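You operate a simulated robot arm through the tools that you are given. There is no shell and no other tool.

The job below is to be done with a simulated robot arm. You get a single attempt, and the scene is never put back.

## Task
Raise the camera to line 4 and point it at the amber can.
Fine: the can on the stack; free the brass knob, raise the collar, swing the camera till its lamp lights, lock the knob. The breadboard stays locked.

The check looks at the end state, three seconds after you hand in, the way a careful person would. Anything else that was tipped, shoved, dropped, spilled or broken makes it a failure.

## Robot
A 6-joint arm with a two-finger parallel gripper, fixed in place. Base frame: the origin is at the foot of the arm, x ahead of it, y to its left, z up. Units: mm, rad, N and s.
With the tool pointing down near the work surface it reaches from about 340 to 760 mm from the base axis. Its first joint turns from -1.152 to 1.152 rad. Payload 2.45 kg.
The TCP is the grasp point between the finger pads, 24 mm short of the fingertips. In the tool frame z runs along the fingers and y along their closing line. The gripper opens to 68 mm. The fingers are 17 mm wide and 10 mm thick; the gripper's body (40 by 70 mm) begins 41 mm behind the TCP.
Orientation is that of the tool frame in the base frame, as a unit quaternion [w, x, y, z]. With the fingers straight down and closing along the base's y, the tool's x points along the base's -x, its y along +y and its z along -z.

## Interface
- The arm moves only by the tool move_arm. Its arguments are lists of equal length, an entry for each row: "slide": the shift along the tool's x, y, z in mm, a list of three; "rot": the turn, a rotation vector about the tool's x, y, z in rad, a list of three; "jaw": the gripper command, from -1 (shut) to 1 (fully open), values between in proportion. In form: {"slide": [[x, y, z], ...], "rot": [[rx, ry, rz], ...], "jaw": [jaw, ...]}. A call has 1 to 20 rows; each row shifts and turns the commanded pose from where the row before left it, along the tool's axes as they then stand. Rows are played at 5 a second. More than 50 mm and 0.15 rad between two rows, or a gripper value outside its range, and nothing of the call is played. A pose out of reach is approached as far as the arm can. The call stops where the force on the tool passes 40 N (or 10 N more than at its start, if that is more) or the arm is blocked; 0.2 s more then pass. The fingers move at their own pace (about 108 mm/s each) and stop on an object; they squeeze with about 38 N. The grip force told is the motor's: it shows also when the fingers shut on nothing. Time passes only in rows, and 0.2 s behind the last, so rows that do not move let the fingers close. It gives the time, the measured TCP pose, the force on the tool (base axes), the opening and the grip force at its end, in the units of the frame above (readings bear some noise), with the torque about the TCP (base axes, N m) and any sound that the robot's microphone picked up.
- Cameras (640 x 400 px; columns grow to the right, rows downward): "scene" is fixed at [150.9, 398.6, 1466.7]; the picture's right is [-0.89, -0.45, 0.00], its down [-0.24, 0.49, -0.84] and it looks along [0.38, -0.75, -0.55] (base axes); focal length 312 px, centre (320, 200). "wrist" rides on the gripper at [84, 11, -75] in the tool frame; the picture's right is [-0.13, 0.99, 0.00], its down [-0.60, -0.08, -0.79] and it looks along [-0.79, -0.10, 0.61] (tool axes); focal length 251 px, centre (320, 200). There is no depth. A picture from a camera that has moved, and an enlarged one, comes with that camera's place and axes in the base frame and with its lens.
- camera(camera): a new picture of that camera. It takes no simulated time.
- inspect(camera, box): a new picture of the part [left, top, right, bottom] of that camera's present view, enlarged. It takes no simulated time.
- hand_in(): hands the job in; it is judged then, once.

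Nothing tells you positions but the pictures and the camera data. Unless the task says otherwise, let go and move clear before handing in.

The tools are called as name(argument=value, ...) on one line, values as JSON. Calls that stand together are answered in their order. move_arm: Moves the arm, as the interface text tells. Its arguments: {"type":"object","properties":{"slide":{"type":"array","items":{"type":"array","items":{"type":"number"}}},"rot":{"type":"array","items":{"type":"array","items":{"type":"number"}}},"jaw":{"type":"array","items":{"type":"number"}}},"required":["slide","rot","jaw"]} The other tools are called the same way: camera (camera) takes a picture; inspect (camera, box) takes an enlarged picture of a part of a camera's view; hand_in () hands the job in.

At the start:

```text
time_s: 0.0
eef_pos: [395.3, -273.8, 1198.3]
tool_rot: [0.0, 0.0, 1.0, -0.001]
wrist_force: [0.9, -0.4, 0.0]
wrist_torque: [-0.01, 0.03, -0.01]
width: 67.7
grip_force: 0.1
```

scene: 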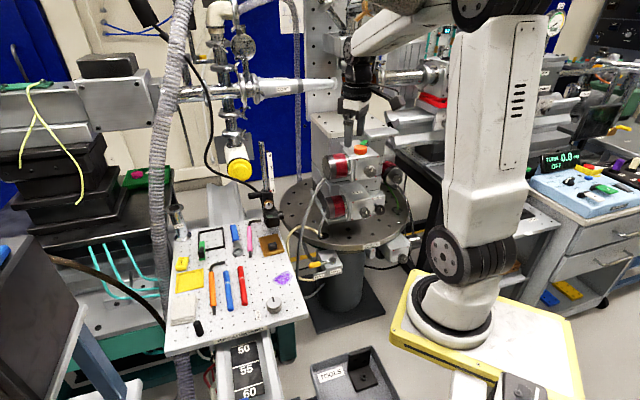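
wrist: 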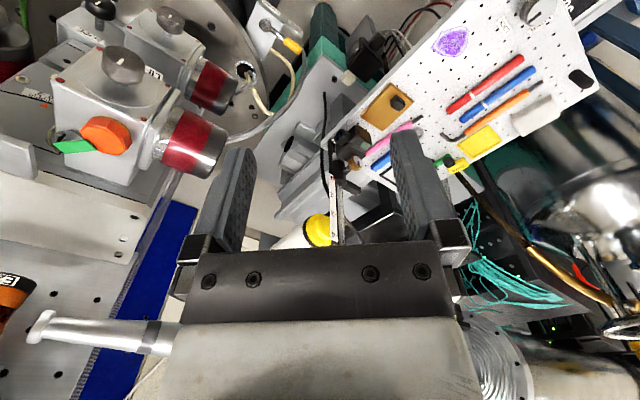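

I see a cluttered lab with a breadboard, a post with a collar and a small camera, and a stack of boxes with red cylinders and a knob. I'll enlarge the views before moving anything.

inspect(camera="scene", box=[220, 130, 320, 240])

inspect(camera="scene", box=[160, 200, 320, 360])

inspect(camera="scene", box=[280, 80, 440, 240])

inspect(camera="wrist", box=[240, 80, 460, 260])

inspect(camera="scene", box=[0, 40, 180, 240])

```text
3.64 times, centred on (270, 185) of scene
camera zoom: at [150.9, 398.6, 1466.7], right [-0.89, -0.45, 0.0], down [-0.24, 0.49, -0.84], along [0.38, -0.75, -0.55], focal length 1135 px, centre (502, 254)
```

zoom: 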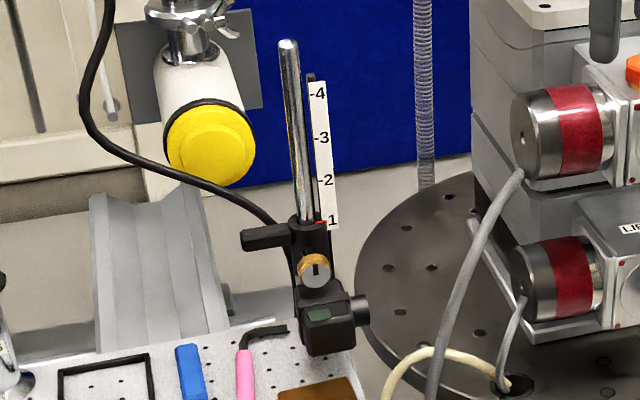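

```text
2.50 times, centred on (240, 280) of scene
camera zoom: at [150.9, 398.6, 1466.7], right [-0.89, -0.45, 0.0], down [-0.24, 0.49, -0.84], along [0.38, -0.75, -0.55], focal length 780 px, centre (520, 0)
```

zoom: 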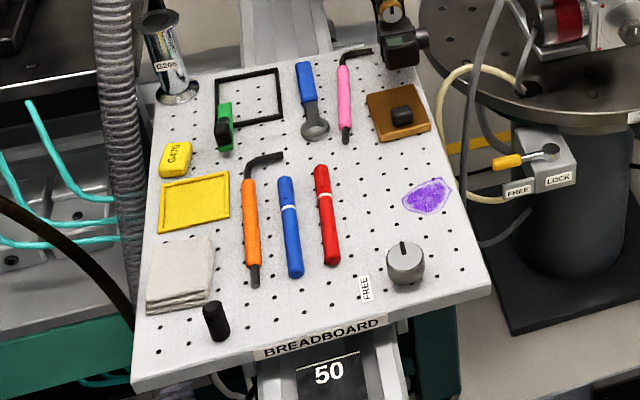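

```text
2.50 times, centred on (360, 160) of scene
camera zoom: at [150.9, 398.6, 1466.7], right [-0.89, -0.45, 0.0], down [-0.24, 0.49, -0.84], along [0.38, -0.75, -0.55], focal length 780 px, centre (220, 300)
```

zoom: 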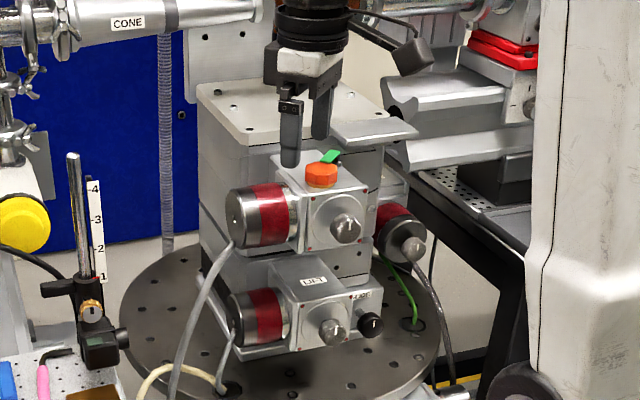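

```text
2.22 times, centred on (350, 170) of wrist
camera zoom: at [311.3, -263.0, 1273.7], right [0.13, 0.99, 0.0], down [0.6, -0.08, 0.79], along [0.79, -0.1, -0.61], focal length 559 px, centre (253, 267)
```

zoom: 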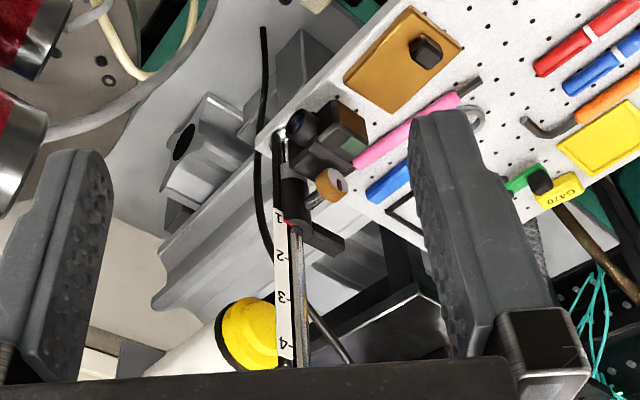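

```text
2.00 times, centred on (90, 140) of scene
camera zoom: at [150.9, 398.6, 1466.7], right [-0.89, -0.45, 0.0], down [-0.24, 0.49, -0.84], along [0.38, -0.75, -0.55], focal length 624 px, centre (780, 320)
```

zoom: 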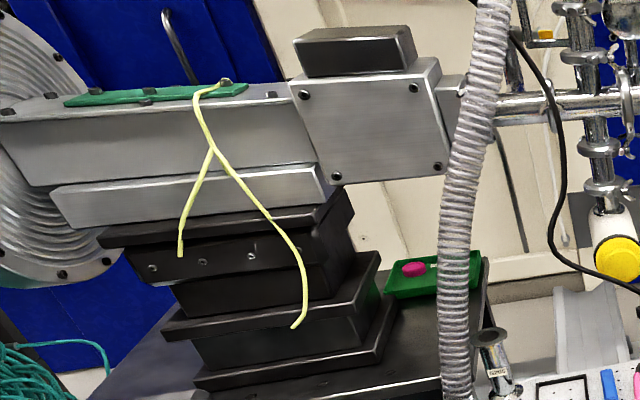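

The camera sits on a post with a 1–4 scale, its collar at line 1 with a brass knob. I need to find which object is the amber can, so I'm enlarging the candidates next.

inspect(camera="wrist", box=[0, 220, 160, 400])

inspect(camera="wrist", box=[0, 0, 240, 200])

inspect(camera="wrist", box=[300, 100, 400, 190])

inspect(camera="scene", box=[320, 130, 400, 190])

inspect(camera="scene", box=[240, 130, 300, 235])

inspect(camera="scene", box=[380, 30, 640, 200])

```text
2.22 times, centred on (80, 310) of wrist
camera zoom: at [311.3, -263.0, 1273.7], right [0.13, 0.99, 0.0], down [0.6, -0.08, 0.79], along [0.79, -0.1, -0.61], focal length 559 px, centre (853, -44)
```

zoom: 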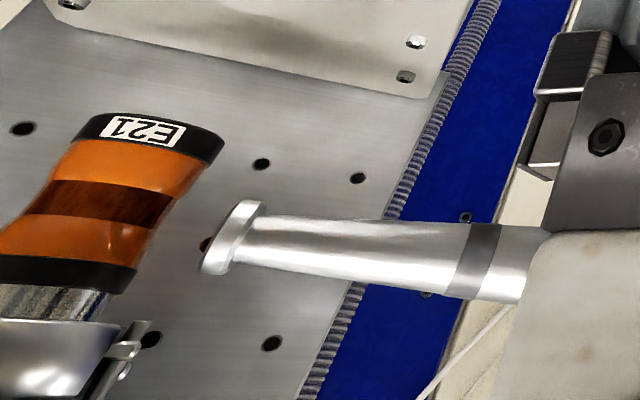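

```text
2.00 times, centred on (120, 100) of wrist
camera zoom: at [311.3, -263.0, 1273.7], right [0.13, 0.99, 0.0], down [0.6, -0.08, 0.79], along [0.79, -0.1, -0.61], focal length 503 px, centre (720, 400)
```

zoom: 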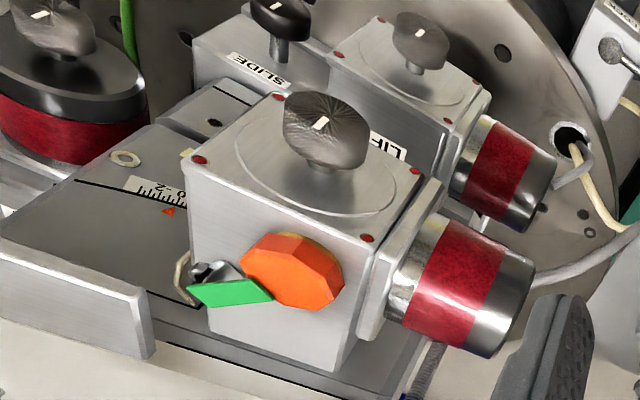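

```text
4.44 times, centred on (350, 145) of wrist
camera zoom: at [311.3, -263.0, 1273.7], right [0.13, 0.99, 0.0], down [0.6, -0.08, 0.79], along [0.79, -0.1, -0.61], focal length 1118 px, centre (187, 444)
```

zoom: 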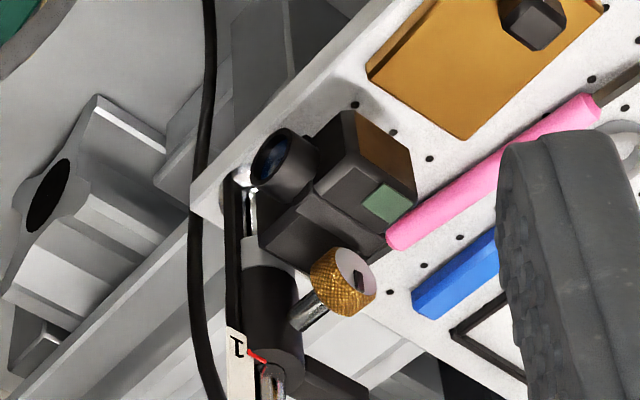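

```text
6.67 times, centred on (360, 160) of scene
camera zoom: at [150.9, 398.6, 1466.7], right [-0.89, -0.45, 0.0], down [-0.24, 0.49, -0.84], along [0.38, -0.75, -0.55], focal length 2080 px, centre (53, 467)
```

zoom: 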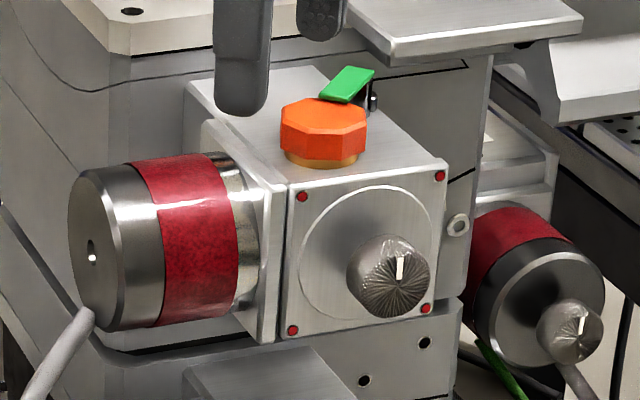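

```text
3.81 times, centred on (270, 182) of scene
camera zoom: at [150.9, 398.6, 1466.7], right [-0.89, -0.45, 0.0], down [-0.24, 0.49, -0.84], along [0.38, -0.75, -0.55], focal length 1189 px, centre (510, 267)
```

zoom: 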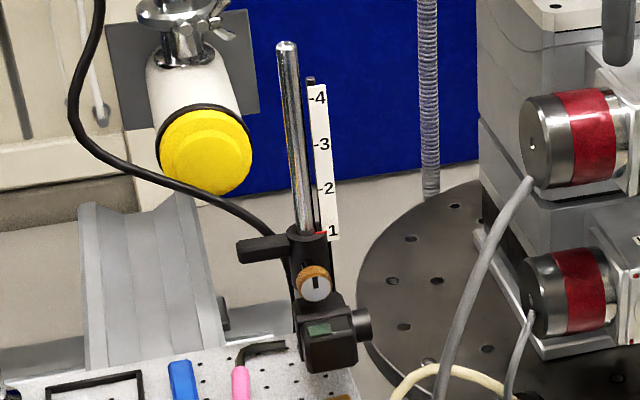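

```text
2.35 times, centred on (510, 115) of scene
camera zoom: at [150.9, 398.6, 1466.7], right [-0.89, -0.45, 0.0], down [-0.24, 0.49, -0.84], along [0.38, -0.75, -0.55], focal length 734 px, centre (-127, 400)
```

zoom: 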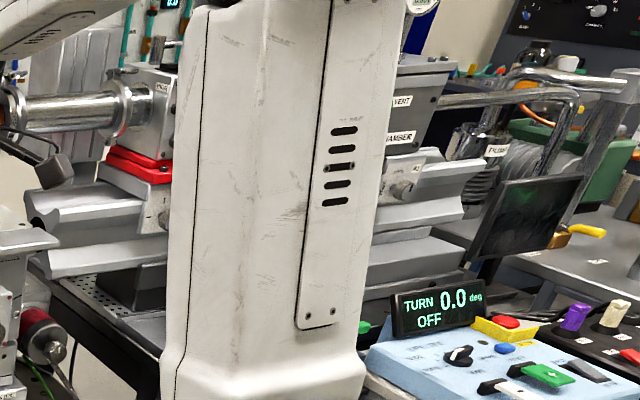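

The brass-knob collar pointer triangulates to about (666, -278, 955), with line 4 roughly 120 mm above it. I still need to locate the amber can, and an amber "E21" cylinder shows at the left edge of the wrist view, so I'll turn the wrist camera in free air to look towards the stack.

move_arm(slide=[[0, 0, 0], [0, 0, 0], [0, 0, 0], [0, 0, 0], [0, 0, 0], [0, 0, 0]], rot=[[0, 0, 0.14], [0, 0, 0.14], [0, 0, 0.14], [0, 0, 0.14], [0, 0, 0.14], [0, 0, 0.14]], jaw=[1, 1, 1, 1, 1, 1])

camera(camera="wrist")

camera(camera="scene")

```text
time_s: 1.4
eef_pos: [396.2, -273.9, 1197.9]
tool_rot: [0.001, 0.41, 0.912, -0.001]
wrist_force: [-0.8, -0.1, -0.5]
wrist_torque: [0.02, 0.01, 0.0]
width: 68.0
grip_force: 0.0
```

```text
taken
camera wrist: at [348.4, -204.4, 1273.6], right [0.83, 0.56, 0.0], down [0.34, -0.5, 0.79], along [0.45, -0.66, -0.61], focal length 251 px, centre (320, 200)
```

wrist: 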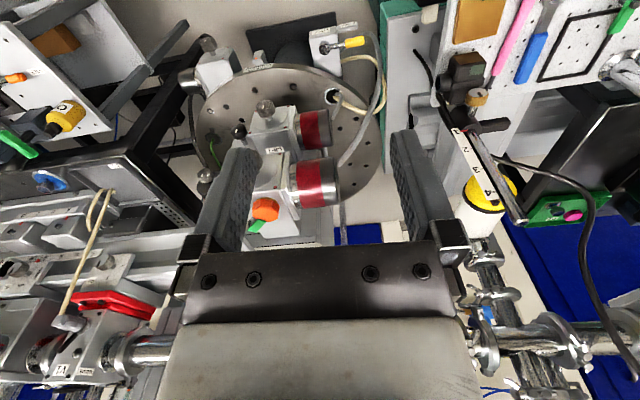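

```text
taken
```

scene: 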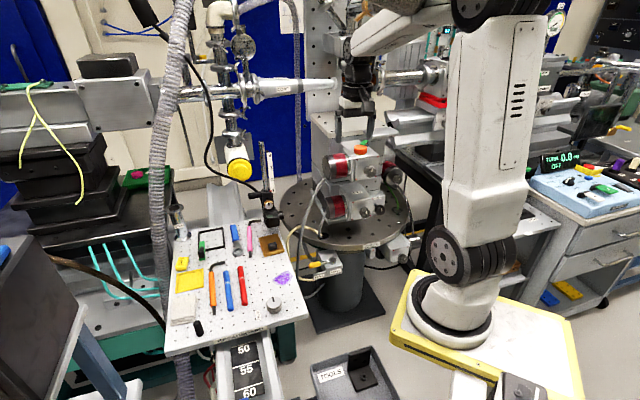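

The stack is now in view, but the gripper hides the E21 can, which lies higher up. I'll tilt the tool so the wrist camera looks closer to horizontal, still in free air.

move_arm(slide=[[0, 0, 0], [0, 0, 0], [0, 0, 0], [0, 0, 0], [0, 0, 0]], rot=[[0, -0.13, 0], [0, -0.13, 0], [0, -0.13, 0], [0, -0.13, 0], [0, -0.13, 0]], jaw=[1, 1, 1, 1, 1])

camera(camera="wrist")

camera(camera="scene")

```text
time_s: 2.6
eef_pos: [396.4, -272.7, 1198.1]
tool_rot: [0.294, 0.386, 0.865, -0.131]
wrist_force: [0.6, 0.1, -0.5]
wrist_torque: [0.02, 0.01, 0.02]
width: 67.9
grip_force: 0.1
```

```text
taken
camera wrist: at [328.6, -182.8, 1207.0], right [0.81, 0.59, 0.08], down [-0.06, -0.05, 1.0], along [0.59, -0.81, -0.01], focal length 251 px, centre (320, 200)
```

wrist: 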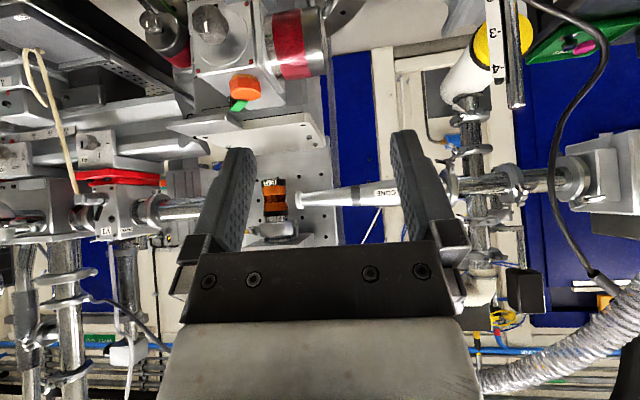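

```text
taken
```

scene: 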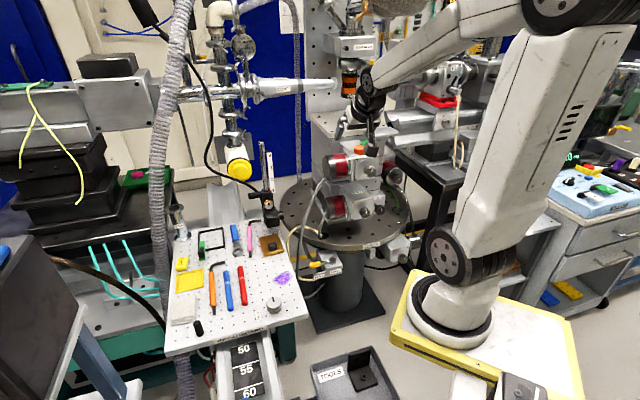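

The E21 amber can now shows in both views. I'm enlarging it to see what it sits on.

inspect(camera="wrist", box=[220, 140, 360, 250])

inspect(camera="scene", box=[310, 20, 420, 150])

inspect(camera="scene", box=[225, 130, 295, 235])

inspect(camera="wrist", box=[400, 0, 640, 160])

inspect(camera="wrist", box=[0, 0, 240, 200])

```text
3.64 times, centred on (290, 195) of wrist
camera zoom: at [328.6, -182.8, 1207.0], right [0.81, 0.59, 0.08], down [-0.06, -0.05, 1.0], along [0.59, -0.81, -0.01], focal length 914 px, centre (429, 218)
```

zoom: 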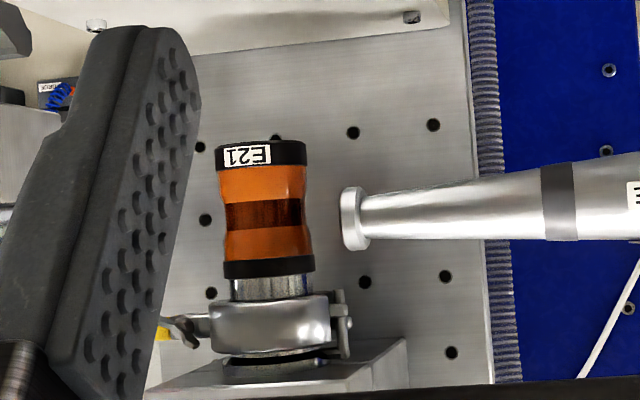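

```text
3.08 times, centred on (365, 85) of scene
camera zoom: at [150.9, 398.6, 1466.7], right [-0.89, -0.45, 0.0], down [-0.24, 0.49, -0.84], along [0.38, -0.75, -0.55], focal length 960 px, centre (182, 554)
```

zoom: 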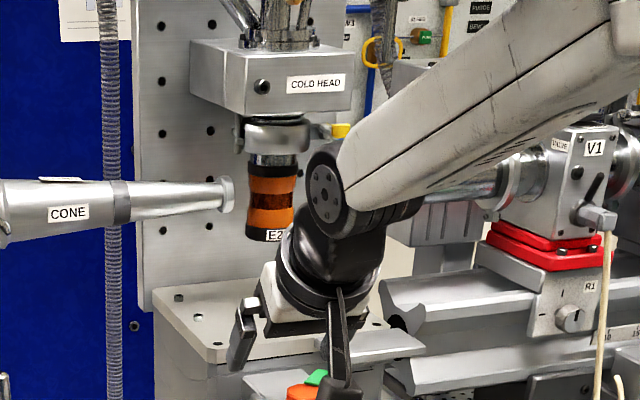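

```text
3.81 times, centred on (260, 182) of scene
camera zoom: at [150.9, 398.6, 1466.7], right [-0.89, -0.45, 0.0], down [-0.24, 0.49, -0.84], along [0.38, -0.75, -0.55], focal length 1189 px, centre (549, 267)
```

zoom: 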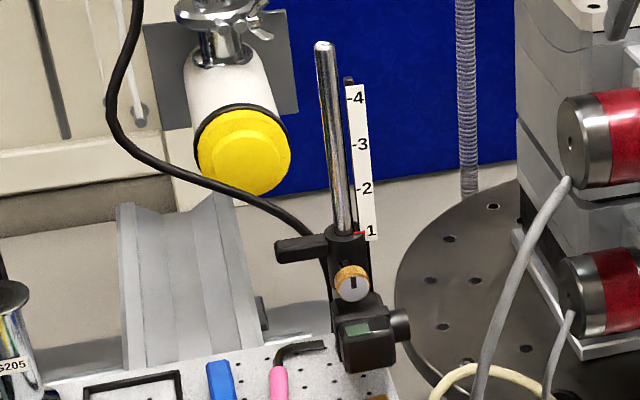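

```text
2.50 times, centred on (520, 80) of wrist
camera zoom: at [328.6, -182.8, 1207.0], right [0.81, 0.59, 0.08], down [-0.06, -0.05, 1.0], along [0.59, -0.81, -0.01], focal length 629 px, centre (-180, 500)
```

zoom: 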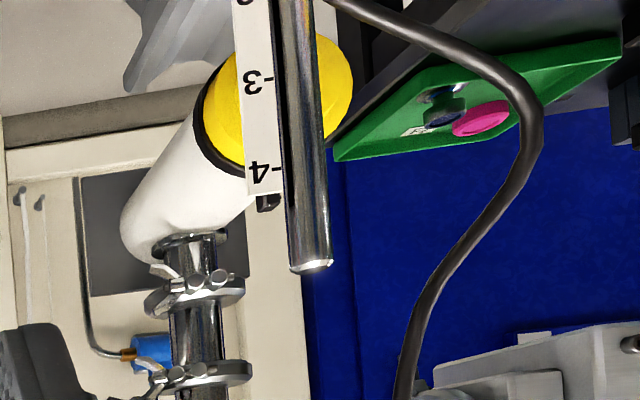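

```text
2.00 times, centred on (120, 100) of wrist
camera zoom: at [328.6, -182.8, 1207.0], right [0.81, 0.59, 0.08], down [-0.06, -0.05, 1.0], along [0.59, -0.81, -0.01], focal length 503 px, centre (720, 400)
```

zoom: 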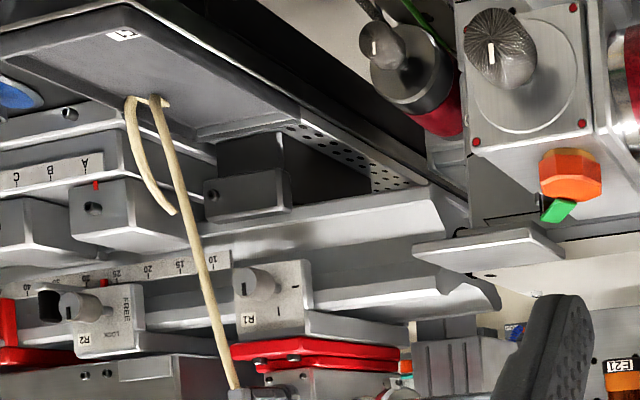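

The E21 amber can hangs at the cold head on top of the stack, around (603, -743, 1182). The post axis is near (676, -272), the knob face near (645, -234, 935) and the lens near (621, -261, 887). To turn the knob I need the tool horizontal with its camera on top, so I'll roll the tool about its own axis in free air.

move_arm(slide=[[0, 0, 0], [0, 0, 0], [0, 0, 0], [0, 0, 0], [0, 0, 0], [0, 0, 0], [0, 0, 0], [0, 0, 0], [0, 0, 0], [0, 0, 0], [0, 0, 0], [0, 0, 0], [0, 0, 0], [0, 0, 0], [0, 0, 0], [0, 0, 0], [0, 0, 0], [0, 0, 0]], rot=[[0, 0, 0.145], [0, 0, 0.145], [0, 0, 0.145], [0, 0, 0.145], [0, 0, 0.145], [0, 0, 0.145], [0, 0, 0.145], [0, 0, 0.145], [0, 0, 0.145], [0, 0, 0.145], [0, 0, 0.145], [0, 0, 0.145], [0, 0, 0.145], [0, 0, 0.145], [0, 0, 0.145], [0, 0, 0.145], [0, 0, 0.145], [0, 0, 0.145]], jaw=[1, 1, 1, 1, 1, 1, 1, 1, 1, 1, 1, 1, 1, 1, 1, 1, 1, 1])

camera(camera="wrist")

camera(camera="scene")

```text
time_s: 6.4
eef_pos: [395.0, -274.0, 1198.8]
tool_rot: [0.202, 0.936, -0.147, 0.248]
wrist_force: [0.3, 0.1, -0.2]
wrist_torque: [0.01, -0.01, 0.02]
width: 68.1
grip_force: 0.1
```

```text
taken
camera wrist: at [430.0, -264.4, 1306.0], right [-0.48, -0.84, 0.23], down [-0.79, 0.53, 0.29], along [-0.37, -0.05, -0.93], focal length 251 px, centre (320, 200)
```

wrist: 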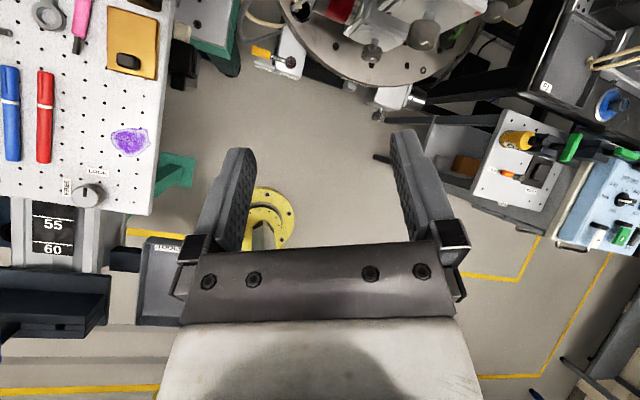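

```text
taken
```

scene: 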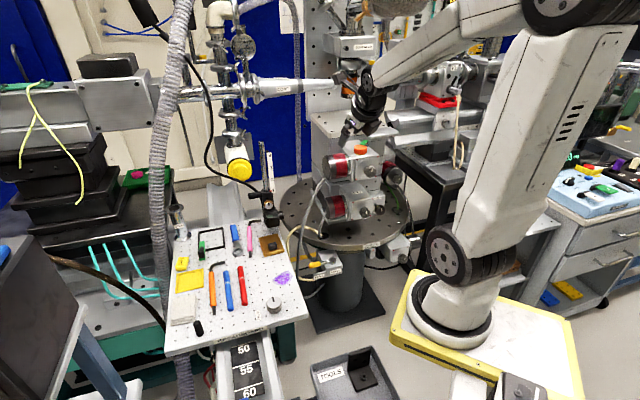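

The roll works without limits so far. I'll finish the roll, tilt the tool to horizontal pointing along the knob axis (azimuth about -51°), then slide over to stand off from the knob, staying high.

move_arm(slide=[[0, 0, 0], [0, 0, 0], [0, 0, 0], [0, 0, 0], [0, 0, 0], [0, 0, 0], [0, 0, 0], [0, 0, 0], [0, 0, 0], [0, 0, 0], [0, 0, 0], [0, 0, 0]], rot=[[0, 0, 0.1325], [0, 0, 0.1325], [0, 0, 0.1325], [0, 0, 0.1325], [0, 0.1314, 0], [0, 0.1314, 0], [0, 0.1314, 0], [0, 0.1314, 0], [0, 0.1314, 0], [0, 0.1314, 0], [0, 0.1314, 0], [-0.05, 0, 0]], jaw=[1, 1, 1, 1, 1, 1, 1, 1, 1, 1, 1, 1])

camera(camera="wrist")

camera(camera="scene")

```text
time_s: 9.0
eef_pos: [373.7, -290.0, 1190.9]
tool_rot: [0.171, 0.807, -0.348, 0.445]
wrist_force: [0.0, 0.0, -0.6]
wrist_torque: [0.03, 0.01, -0.03]
width: 67.7
grip_force: 0.2
out of reach, approached as far as the arm can: row 2, 3, 4, 7, 8, 9, 10, 11
```

```text
taken
camera wrist: at [350.5, -289.1, 1302.0], right [-0.75, -0.64, -0.14], down [-0.64, 0.77, -0.07], along [0.15, 0.04, -0.99], focal length 251 px, centre (320, 200)
```

wrist: 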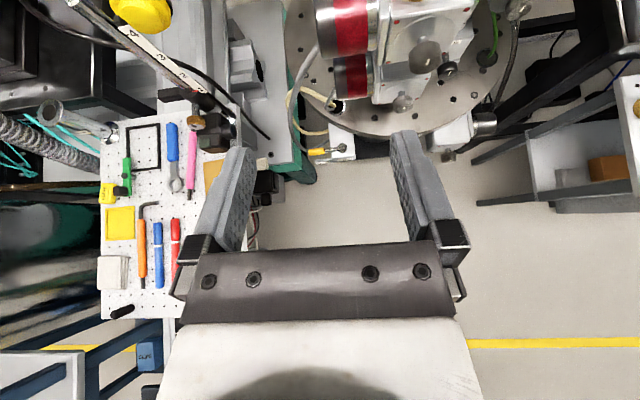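

```text
taken
```

scene: 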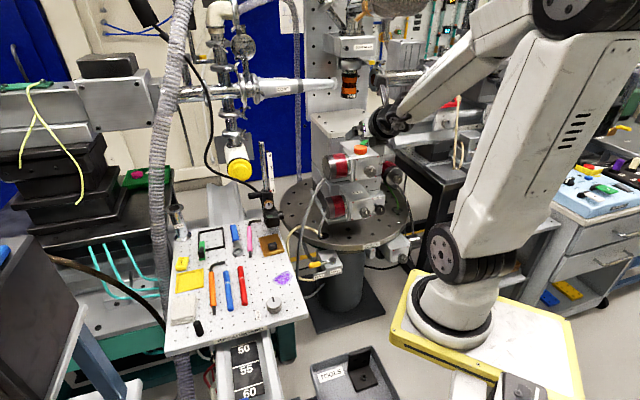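

The roll reached nearly camera-up, but levelling was limited close to the base. I'll move out toward a stand-off near the post, staying at about z 1100, and try levelling there.

move_arm(slide=[[-11, -37.9, 13.2], [-11, -37.9, 13.2], [-11, -37.9, 13.2], [-11, -37.9, 13.2], [-11, -37.9, 13.2], [-11, -37.9, 13.2]], rot=[[0, 0, 0], [0, 0, 0], [0, 0, 0], [0, 0, 0], [0, 0, 0], [0, 0, 0]], jaw=[1, 1, 1, 1, 1, 1])

camera(camera="wrist")

camera(camera="scene")

```text
time_s: 10.4
eef_pos: [439.3, -287.8, 1164.4]
tool_rot: [0.136, 0.821, -0.336, 0.441]
wrist_force: [0.3, -0.7, 0.5]
wrist_torque: [-0.01, 0.02, -0.02]
width: 67.9
grip_force: 0.1
out of reach, approached as far as the arm can: row 1, 2, 3, 4, 5, 6
```

```text
taken
camera wrist: at [417.0, -293.8, 1276.0], right [-0.71, -0.68, -0.18], down [-0.68, 0.73, -0.03], along [0.15, 0.1, -0.98], focal length 251 px, centre (320, 200)
```

wrist: 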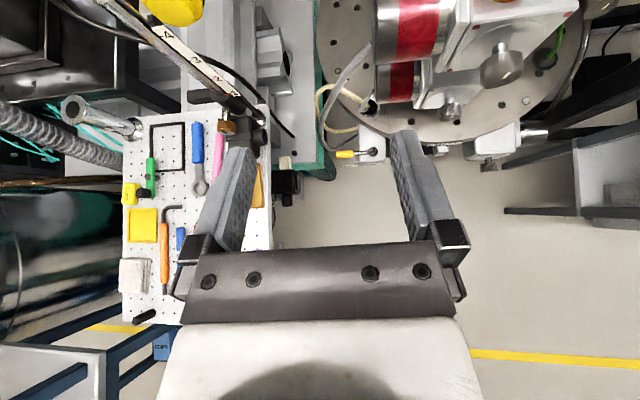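

```text
taken
```

scene: 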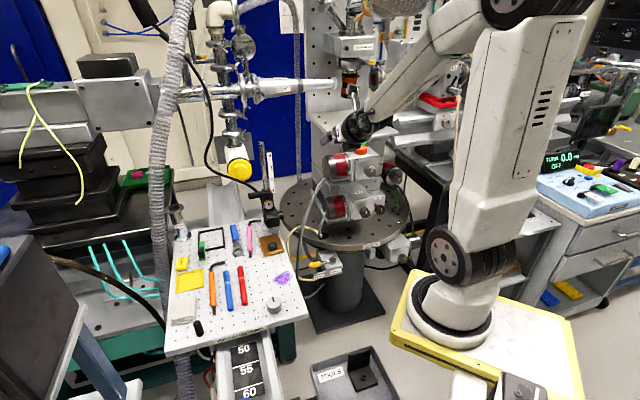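

The hand roll stops near ±170° with the camera up, so that side is a dead end. I'll roll the other way, so the camera ends up to the right of the knob axis and there's about 100° of roll left for freeing the knob.

move_arm(slide=[[0, 0, 0], [0, 0, 0], [0, 0, 0], [0, 0, 0], [0, 0, 0], [0, 0, 0], [0, 0, 0]], rot=[[0, 0, -0.14], [0, 0, -0.14], [0, 0, -0.14], [0, 0, -0.14], [0, 0, -0.14], [0, 0, -0.14], [0, 0, -0.14]], jaw=[1, 1, 1, 1, 1, 1, 1])

```text
time_s: 12.0
eef_pos: [429.2, -300.4, 1170.3]
tool_rot: [0.342, 0.881, 0.083, 0.318]
wrist_force: [0.1, -1.2, 0.2]
wrist_torque: [-0.03, 0.0, 0.04]
width: 68.0
grip_force: 0.0
out of reach, approached as far as the arm can: row 1, 2
```

Rolling back works cleanly. I'll keep rolling the same way, through camera-down, to about -65°.

move_arm(slide=[[0, 0, 0], [0, 0, 0], [0, 0, 0], [0, 0, 0], [0, 0, 0], [0, 0, 0], [0, 0, 0], [0, 0, 0], [0, 0, 0], [0, 0, 0], [0, 0, 0], [0, 0, 0], [0, 0, 0], [0, 0, 0], [0, 0, 0], [0, 0, 0], [0, 0, 0], [0, 0, 0], [0, 0, 0], [0, 0, 0]], rot=[[0, 0, -0.145], [0, 0, -0.145], [0, 0, -0.145], [0, 0, -0.145], [0, 0, -0.145], [0, 0, -0.145], [0, 0, -0.145], [0, 0, -0.145], [0, 0, -0.145], [0, 0, -0.145], [0, 0, -0.145], [0, 0, -0.145], [0, 0, -0.145], [0, 0, -0.145], [0, 0, -0.145], [0, 0, -0.145], [0, 0, -0.145], [0, 0, -0.145], [0, 0, -0.145], [0, 0, -0.145]], jaw=[1, 1, 1, 1, 1, 1, 1, 1, 1, 1, 1, 1, 1, 1, 1, 1, 1, 1, 1, 1])

camera(camera="wrist")

camera(camera="scene")

```text
time_s: 16.2
eef_pos: [424.1, -292.0, 1164.7]
tool_rot: [0.361, 0.192, 0.881, -0.238]
wrist_force: [-1.1, -1.2, 0.4]
wrist_torque: [0.02, 0.11, 0.06]
width: 67.9
grip_force: 0.0
out of reach, approached as far as the arm can: row 16, 17, 18, 19
```

```text
taken
camera wrist: at [333.0, -227.0, 1148.3], right [0.59, 0.78, -0.18], down [-0.07, 0.28, 0.96], along [0.8, -0.55, 0.22], focal length 251 px, centre (320, 200)
```

wrist: 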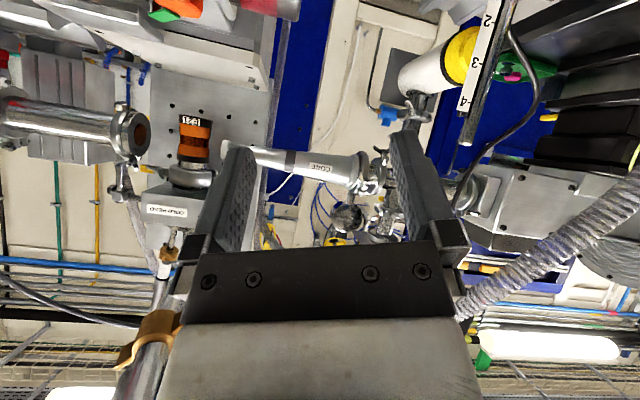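

```text
taken
```

scene: 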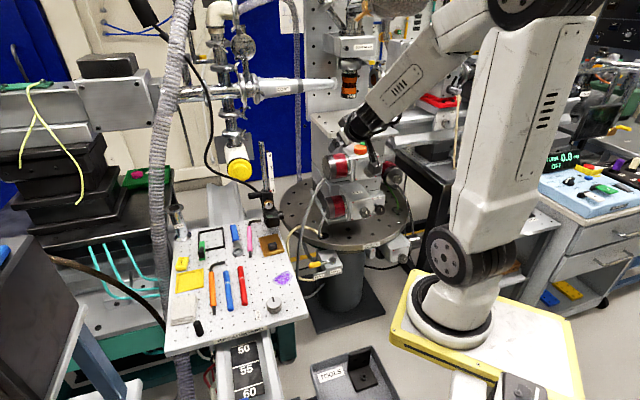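

The roll seems to pass near a wrist singularity, with the tool in line with the forearm. I'll move out toward the post first, still high, then retry levelling where the forearm angle differs.

move_arm(slide=[[-4, 40.6, 7], [-4, 40.6, 7], [-4, 40.6, 7], [-4, 40.6, 7], [-4, 40.6, 7]], rot=[[0, 0, 0], [0, 0, 0], [0, 0, 0], [0, 0, 0], [0, 0, 0]], jaw=[1, 1, 1, 1, 1])

camera(camera="scene")

camera(camera="wrist")

```text
time_s: 17.4
eef_pos: [541.5, -143.3, 1079.0]
tool_rot: [0.345, 0.112, 0.892, -0.27]
wrist_force: [-0.2, 0.8, 0.1]
wrist_torque: [0.04, 0.0, -0.01]
width: 68.0
grip_force: 0.1
```

```text
taken
```

scene: 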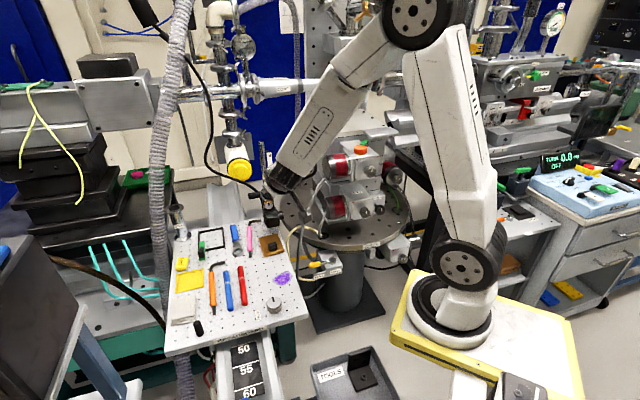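

```text
taken
camera wrist: at [441.4, -91.6, 1063.6], right [0.48, 0.82, -0.31], down [-0.02, 0.37, 0.93], along [0.88, -0.44, 0.2], focal length 251 px, centre (320, 200)
```

wrist: 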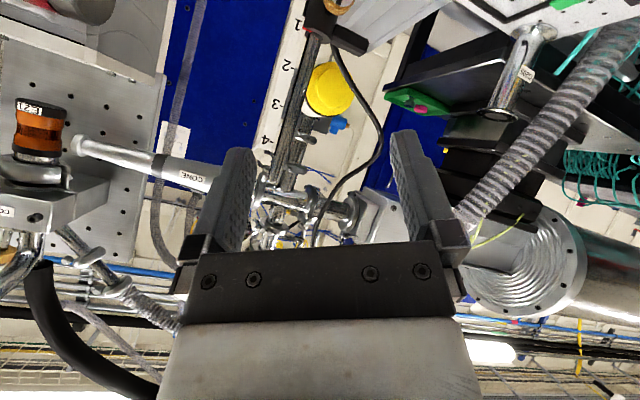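

No limits reported at this spot. Before levelling I want close views of the knob and its marks from both cameras.

inspect(camera="scene", box=[245, 175, 305, 240])

inspect(camera="scene", box=[230, 230, 320, 330])

```text
6.15 times, centred on (275, 208) of scene
camera zoom: at [150.9, 398.6, 1466.7], right [-0.89, -0.45, 0.0], down [-0.24, 0.49, -0.84], along [0.38, -0.75, -0.55], focal length 1920 px, centre (597, 154)
```

zoom: 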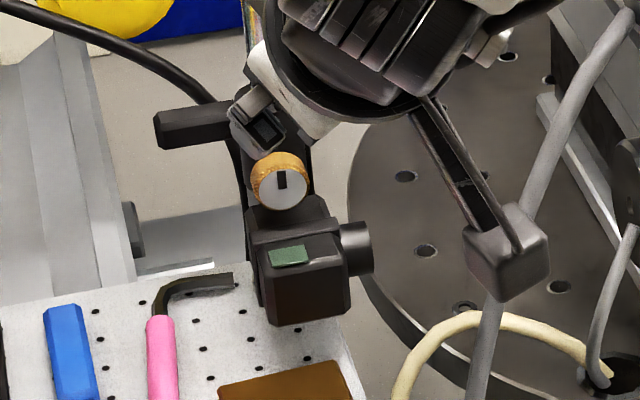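

```text
4.00 times, centred on (275, 280) of scene
camera zoom: at [150.9, 398.6, 1466.7], right [-0.89, -0.45, 0.0], down [-0.24, 0.49, -0.84], along [0.38, -0.75, -0.55], focal length 1248 px, centre (500, -120)
```

zoom: 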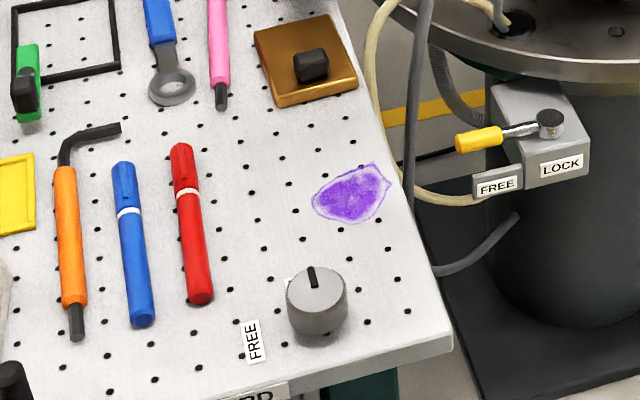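

The knob is about 28 mm across, with its mark pointing up and its axis about 32 mm above the camera body. I'll level the tool along the knob axis with a roll near -50°, still high up, then view it.

move_arm(slide=[[0, 0, 0], [0, 0, 0], [0, 0, 0], [0, 0, 0], [0, 0, 0], [0, 0, 0], [0, 0, 0], [0, 0, 0], [0, 0, 0]], rot=[[0, 0, -0.111], [0, 0, -0.111], [0, 0, -0.111], [0.102, -0.0855, 0], [0.102, -0.0855, 0], [0.102, -0.0855, 0], [0.102, -0.0855, 0], [0.102, -0.0855, 0], [0.055, 0.065, 0]], jaw=[1, 1, 1, 1, 1, 1, 1, 0.2, 0.2])

camera(camera="wrist")

camera(camera="scene")

```text
time_s: 19.4
eef_pos: [538.0, -142.9, 1076.1]
tool_rot: [0.455, 0.0, 0.707, -0.542]
wrist_force: [0.0, -0.1, 0.1]
wrist_torque: [0.01, 0.0, 0.0]
width: 41.0
grip_force: 0.0
```

```text
taken
camera wrist: at [445.3, -122.7, 1014.9], right [0.56, 0.47, -0.68], down [-0.19, 0.87, 0.45], along [0.8, -0.12, 0.58], focal length 251 px, centre (320, 200)
```

wrist: 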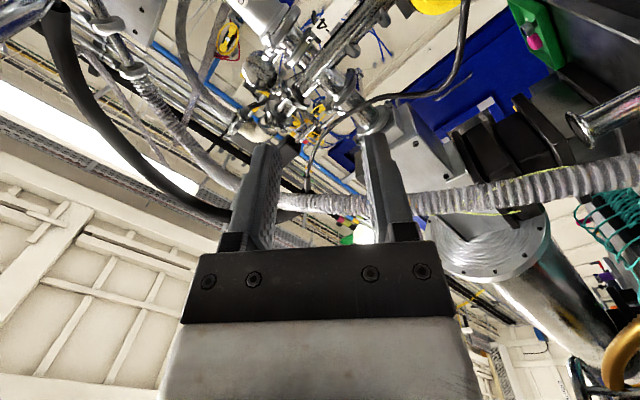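

```text
taken
```

scene: 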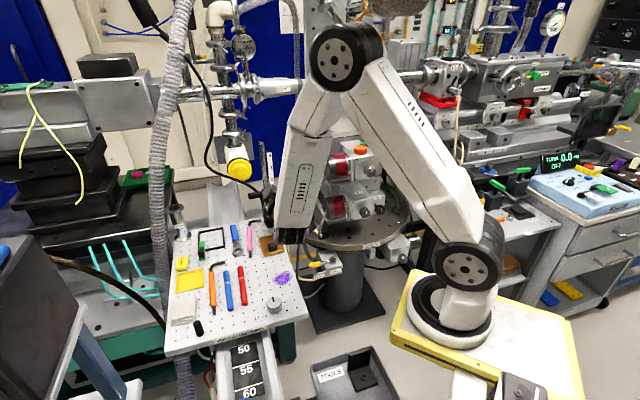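

The tool is level along azimuth -50°. I'll move to the stand-off about 120 mm from the post and partly lower, then check.

move_arm(slide=[[-8.8, 7.3, 34.2], [-8.7, 7.4, 34.3], [19, 22.5, 0], [19, 22.5, 0], [19, 22.5, 0]], rot=[[0, 0, 0], [0, 0, 0], [0, 0, 0], [0, 0, 0], [0, 0, 0]], jaw=[0.2, 0.2, 0.2, 0.2, 0.2])

camera(camera="wrist")

camera(camera="scene")

```text
time_s: 20.6
eef_pos: [600.6, -179.6, 989.4]
tool_rot: [0.454, 0.001, 0.707, -0.542]
wrist_force: [0.1, 0.0, 0.3]
wrist_torque: [0.0, 0.02, 0.0]
width: 41.1
grip_force: 0.0
```

```text
taken
camera wrist: at [508.2, -159.6, 926.9], right [0.56, 0.47, -0.68], down [-0.19, 0.87, 0.45], along [0.8, -0.12, 0.58], focal length 251 px, centre (320, 200)
```

wrist: 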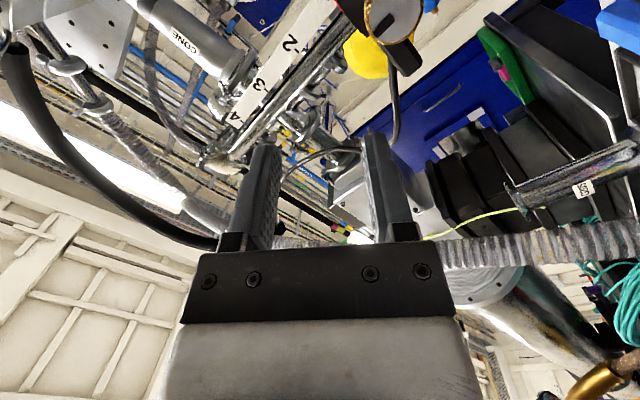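

```text
taken
```

scene: 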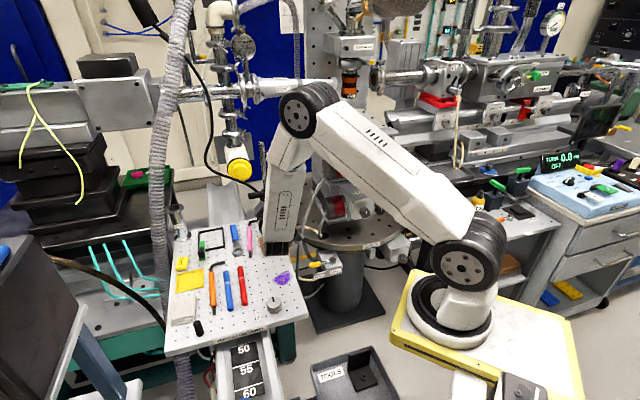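

The knob now shows at the top of the wrist view. I'll enlarge it to refine its position.

inspect(camera="wrist", box=[320, 0, 480, 100])

inspect(camera="scene", box=[230, 130, 340, 270])

```text
4.00 times, centred on (400, 50) of wrist
camera zoom: at [508.2, -159.6, 926.9], right [0.56, 0.47, -0.68], down [-0.19, 0.87, 0.45], along [0.8, -0.12, 0.58], focal length 1006 px, centre (0, 800)
```

zoom: 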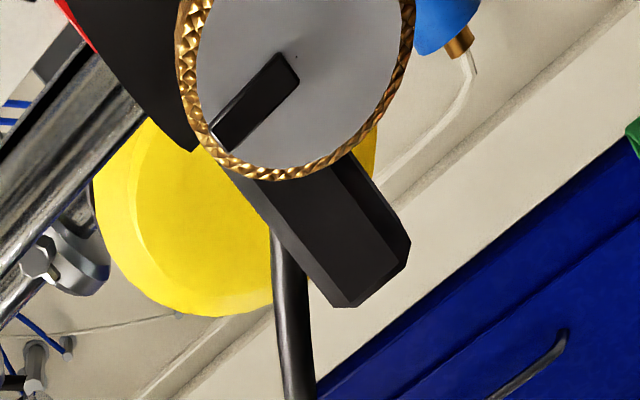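

```text
2.86 times, centred on (285, 200) of scene
camera zoom: at [150.9, 398.6, 1466.7], right [-0.89, -0.45, 0.0], down [-0.24, 0.49, -0.84], along [0.38, -0.75, -0.55], focal length 892 px, centre (420, 200)
```

zoom: 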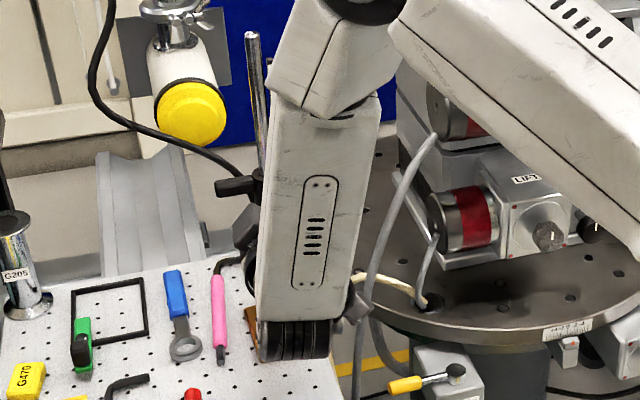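

The knob position is confirmed at about (644, -235, 934), with the mark up. I'll lower to the knob's height at the stand-off, with the gripper open 41 mm.

move_arm(slide=[[12.4, 13.8, 0], [12.4, 13.7, 0], [12.3, 13.7, 0]], rot=[[0, 0, 0], [0, 0, 0], [0, 0, 0]], jaw=[0.2, 0.2, 0.2])

camera(camera="wrist")

inspect(camera="scene", box=[230, 130, 340, 270])

```text
time_s: 21.4
eef_pos: [600.1, -180.9, 932.1]
tool_rot: [0.454, -0.001, 0.707, -0.541]
wrist_force: [-0.1, -0.4, -0.3]
wrist_torque: [0.06, 0.02, -0.01]
width: 40.9
grip_force: 0.3
```

```text
taken
camera wrist: at [507.0, -161.3, 870.7], right [0.56, 0.47, -0.68], down [-0.19, 0.87, 0.45], along [0.8, -0.12, 0.58], focal length 251 px, centre (320, 200)
```

wrist: 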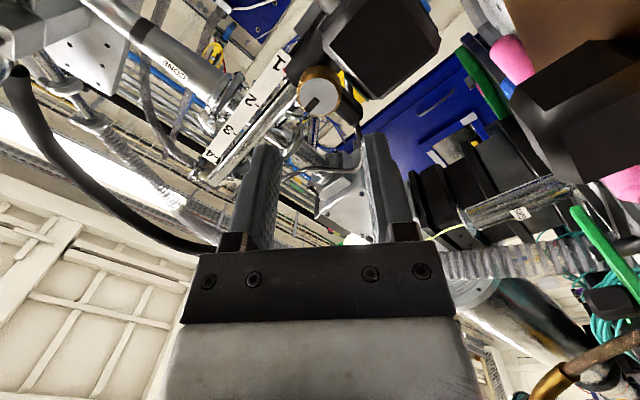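

```text
2.86 times, centred on (285, 200) of scene
camera zoom: at [150.9, 398.6, 1466.7], right [-0.89, -0.45, 0.0], down [-0.24, 0.49, -0.84], along [0.38, -0.75, -0.55], focal length 892 px, centre (420, 200)
```

zoom: 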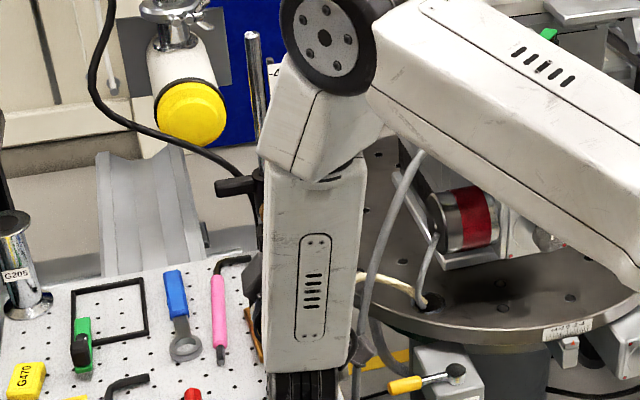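

The knob now sits ahead between the open fingers. I'll enlarge to check its alignment with the tool axis.

inspect(camera="wrist", box=[230, 30, 430, 160])

```text
3.08 times, centred on (330, 95) of wrist
camera zoom: at [507.0, -161.3, 870.7], right [0.56, 0.47, -0.68], down [-0.19, 0.87, 0.45], along [0.8, -0.12, 0.58], focal length 774 px, centre (289, 523)
```

zoom: 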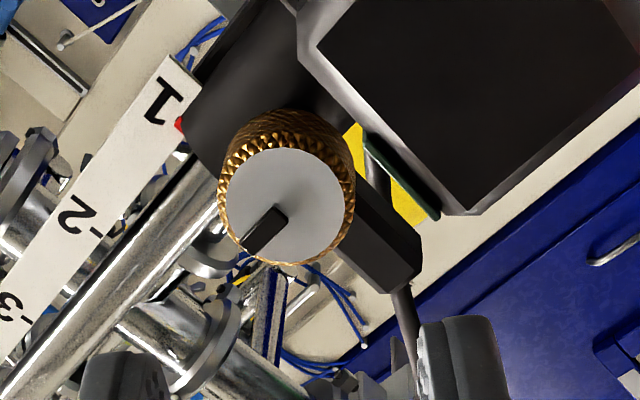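

The knob is centred on the tool axis within about a millimetre, and the camera body's top is near z 904. I'll narrow the opening to 35 mm, lift 2 mm and advance carefully until the pads are over the knob.

move_arm(slide=[[-1.3, -1.5, 0], [0, 0, 0], [0, 0, 15], [0, 0, 15], [0, 0, 10]], rot=[[0, 0, 0], [0, 0, 0], [0, 0, 0], [0, 0, 0], [0, 0, 0]], jaw=[0.05, 0.05, 0.05, 0.05, 0.05])

camera(camera="wrist")

inspect(camera="wrist", box=[230, 60, 430, 190])

```text
time_s: 22.6
eef_pos: [622.7, -210.3, 934.4]
tool_rot: [0.454, -0.001, 0.707, -0.541]
wrist_force: [-2.5, 4.0, 1.3]
wrist_torque: [0.08, 0.03, 0.09]
width: 35.0
grip_force: 0.1
```

```text
taken
camera wrist: at [530.4, -192.2, 871.8], right [0.56, 0.47, -0.68], down [-0.19, 0.87, 0.45], along [0.8, -0.12, 0.58], focal length 251 px, centre (320, 200)
```

wrist: 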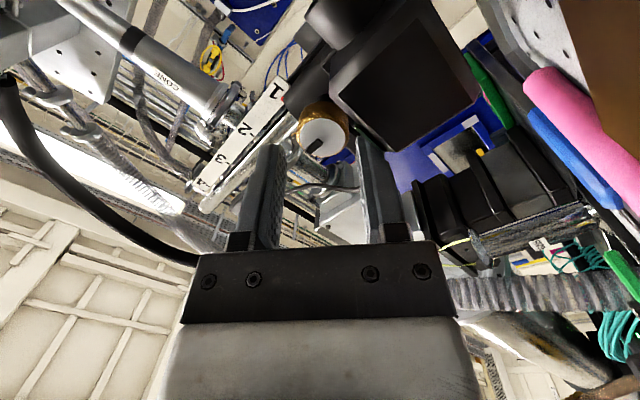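

```text
3.08 times, centred on (330, 125) of wrist
camera zoom: at [530.4, -192.2, 871.8], right [0.56, 0.47, -0.68], down [-0.19, 0.87, 0.45], along [0.8, -0.12, 0.58], focal length 774 px, centre (289, 431)
```

zoom: 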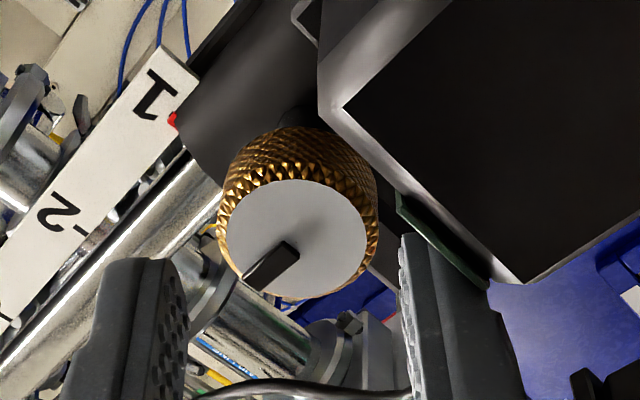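

I read a small backward force (~5 N) and a few millimetres of lag, so a fingertip may be touching something. I'll hold still for a moment and recheck.

move_arm(slide=[[0, 0, 0]], rot=[[0, 0, 0]], jaw=[0.05])

inspect(camera="wrist", box=[320, 80, 420, 170])

inspect(camera="scene", box=[240, 170, 300, 240])

```text
time_s: 23.0
eef_pos: [622.0, -211.7, 932.8]
tool_rot: [0.453, -0.001, 0.707, -0.542]
wrist_force: [-2.5, 4.3, 0.9]
wrist_torque: [0.12, 0.03, 0.08]
width: 35.4
grip_force: 0.0
```

```text
4.44 times, centred on (370, 125) of wrist
camera zoom: at [530.4, -192.2, 871.7], right [0.56, 0.47, -0.68], down [-0.19, 0.87, 0.45], along [0.8, -0.12, 0.58], focal length 1118 px, centre (98, 533)
```

zoom: 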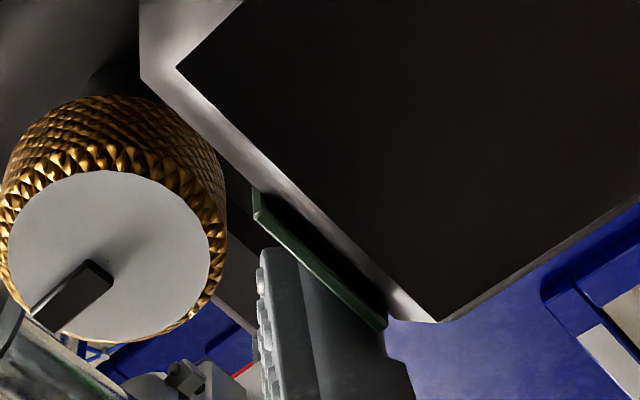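

```text
5.71 times, centred on (270, 205) of scene
camera zoom: at [150.8, 398.7, 1466.7], right [-0.89, -0.45, 0.0], down [-0.24, 0.49, -0.84], along [0.38, -0.75, -0.54], focal length 1783 px, centre (606, 171)
```

zoom: 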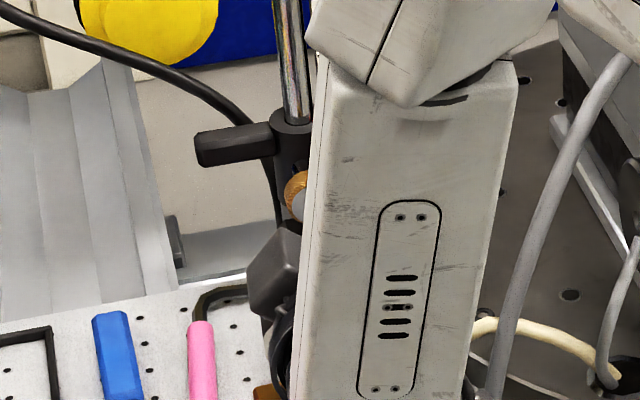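

The force persists and the torque fits the lower fingertip pressing the top edge of the camera body. I'll back off, narrow slightly, and re-measure before correcting height and side offset.

move_arm(slide=[[0, 0, -12], [0, 0, -13], [0, 0, 0]], rot=[[0, 0, 0], [0, 0, 0], [0, 0, 0]], jaw=[0.05, -0.03, -0.03])

inspect(camera="wrist", box=[260, 50, 430, 170])

```text
time_s: 23.8
eef_pos: [607.3, -193.8, 933.9]
tool_rot: [0.455, -0.001, 0.707, -0.541]
wrist_force: [0.6, -0.1, -0.2]
wrist_torque: [0.0, 0.03, 0.0]
width: 33.0
grip_force: 0.1
```

```text
3.33 times, centred on (345, 110) of wrist
camera zoom: at [514.8, -173.0, 871.3], right [0.56, 0.47, -0.68], down [-0.19, 0.87, 0.45], along [0.8, -0.12, 0.58], focal length 838 px, centre (237, 500)
```

zoom: 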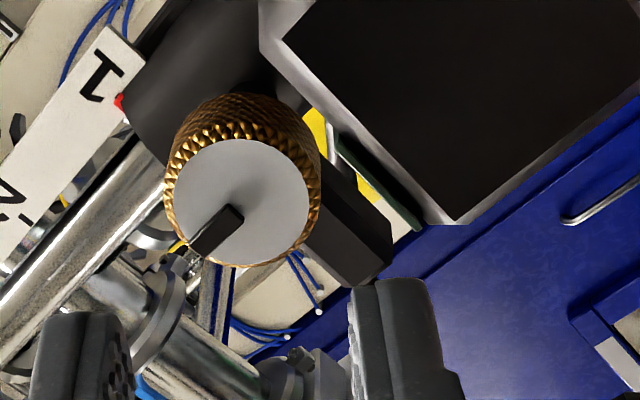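

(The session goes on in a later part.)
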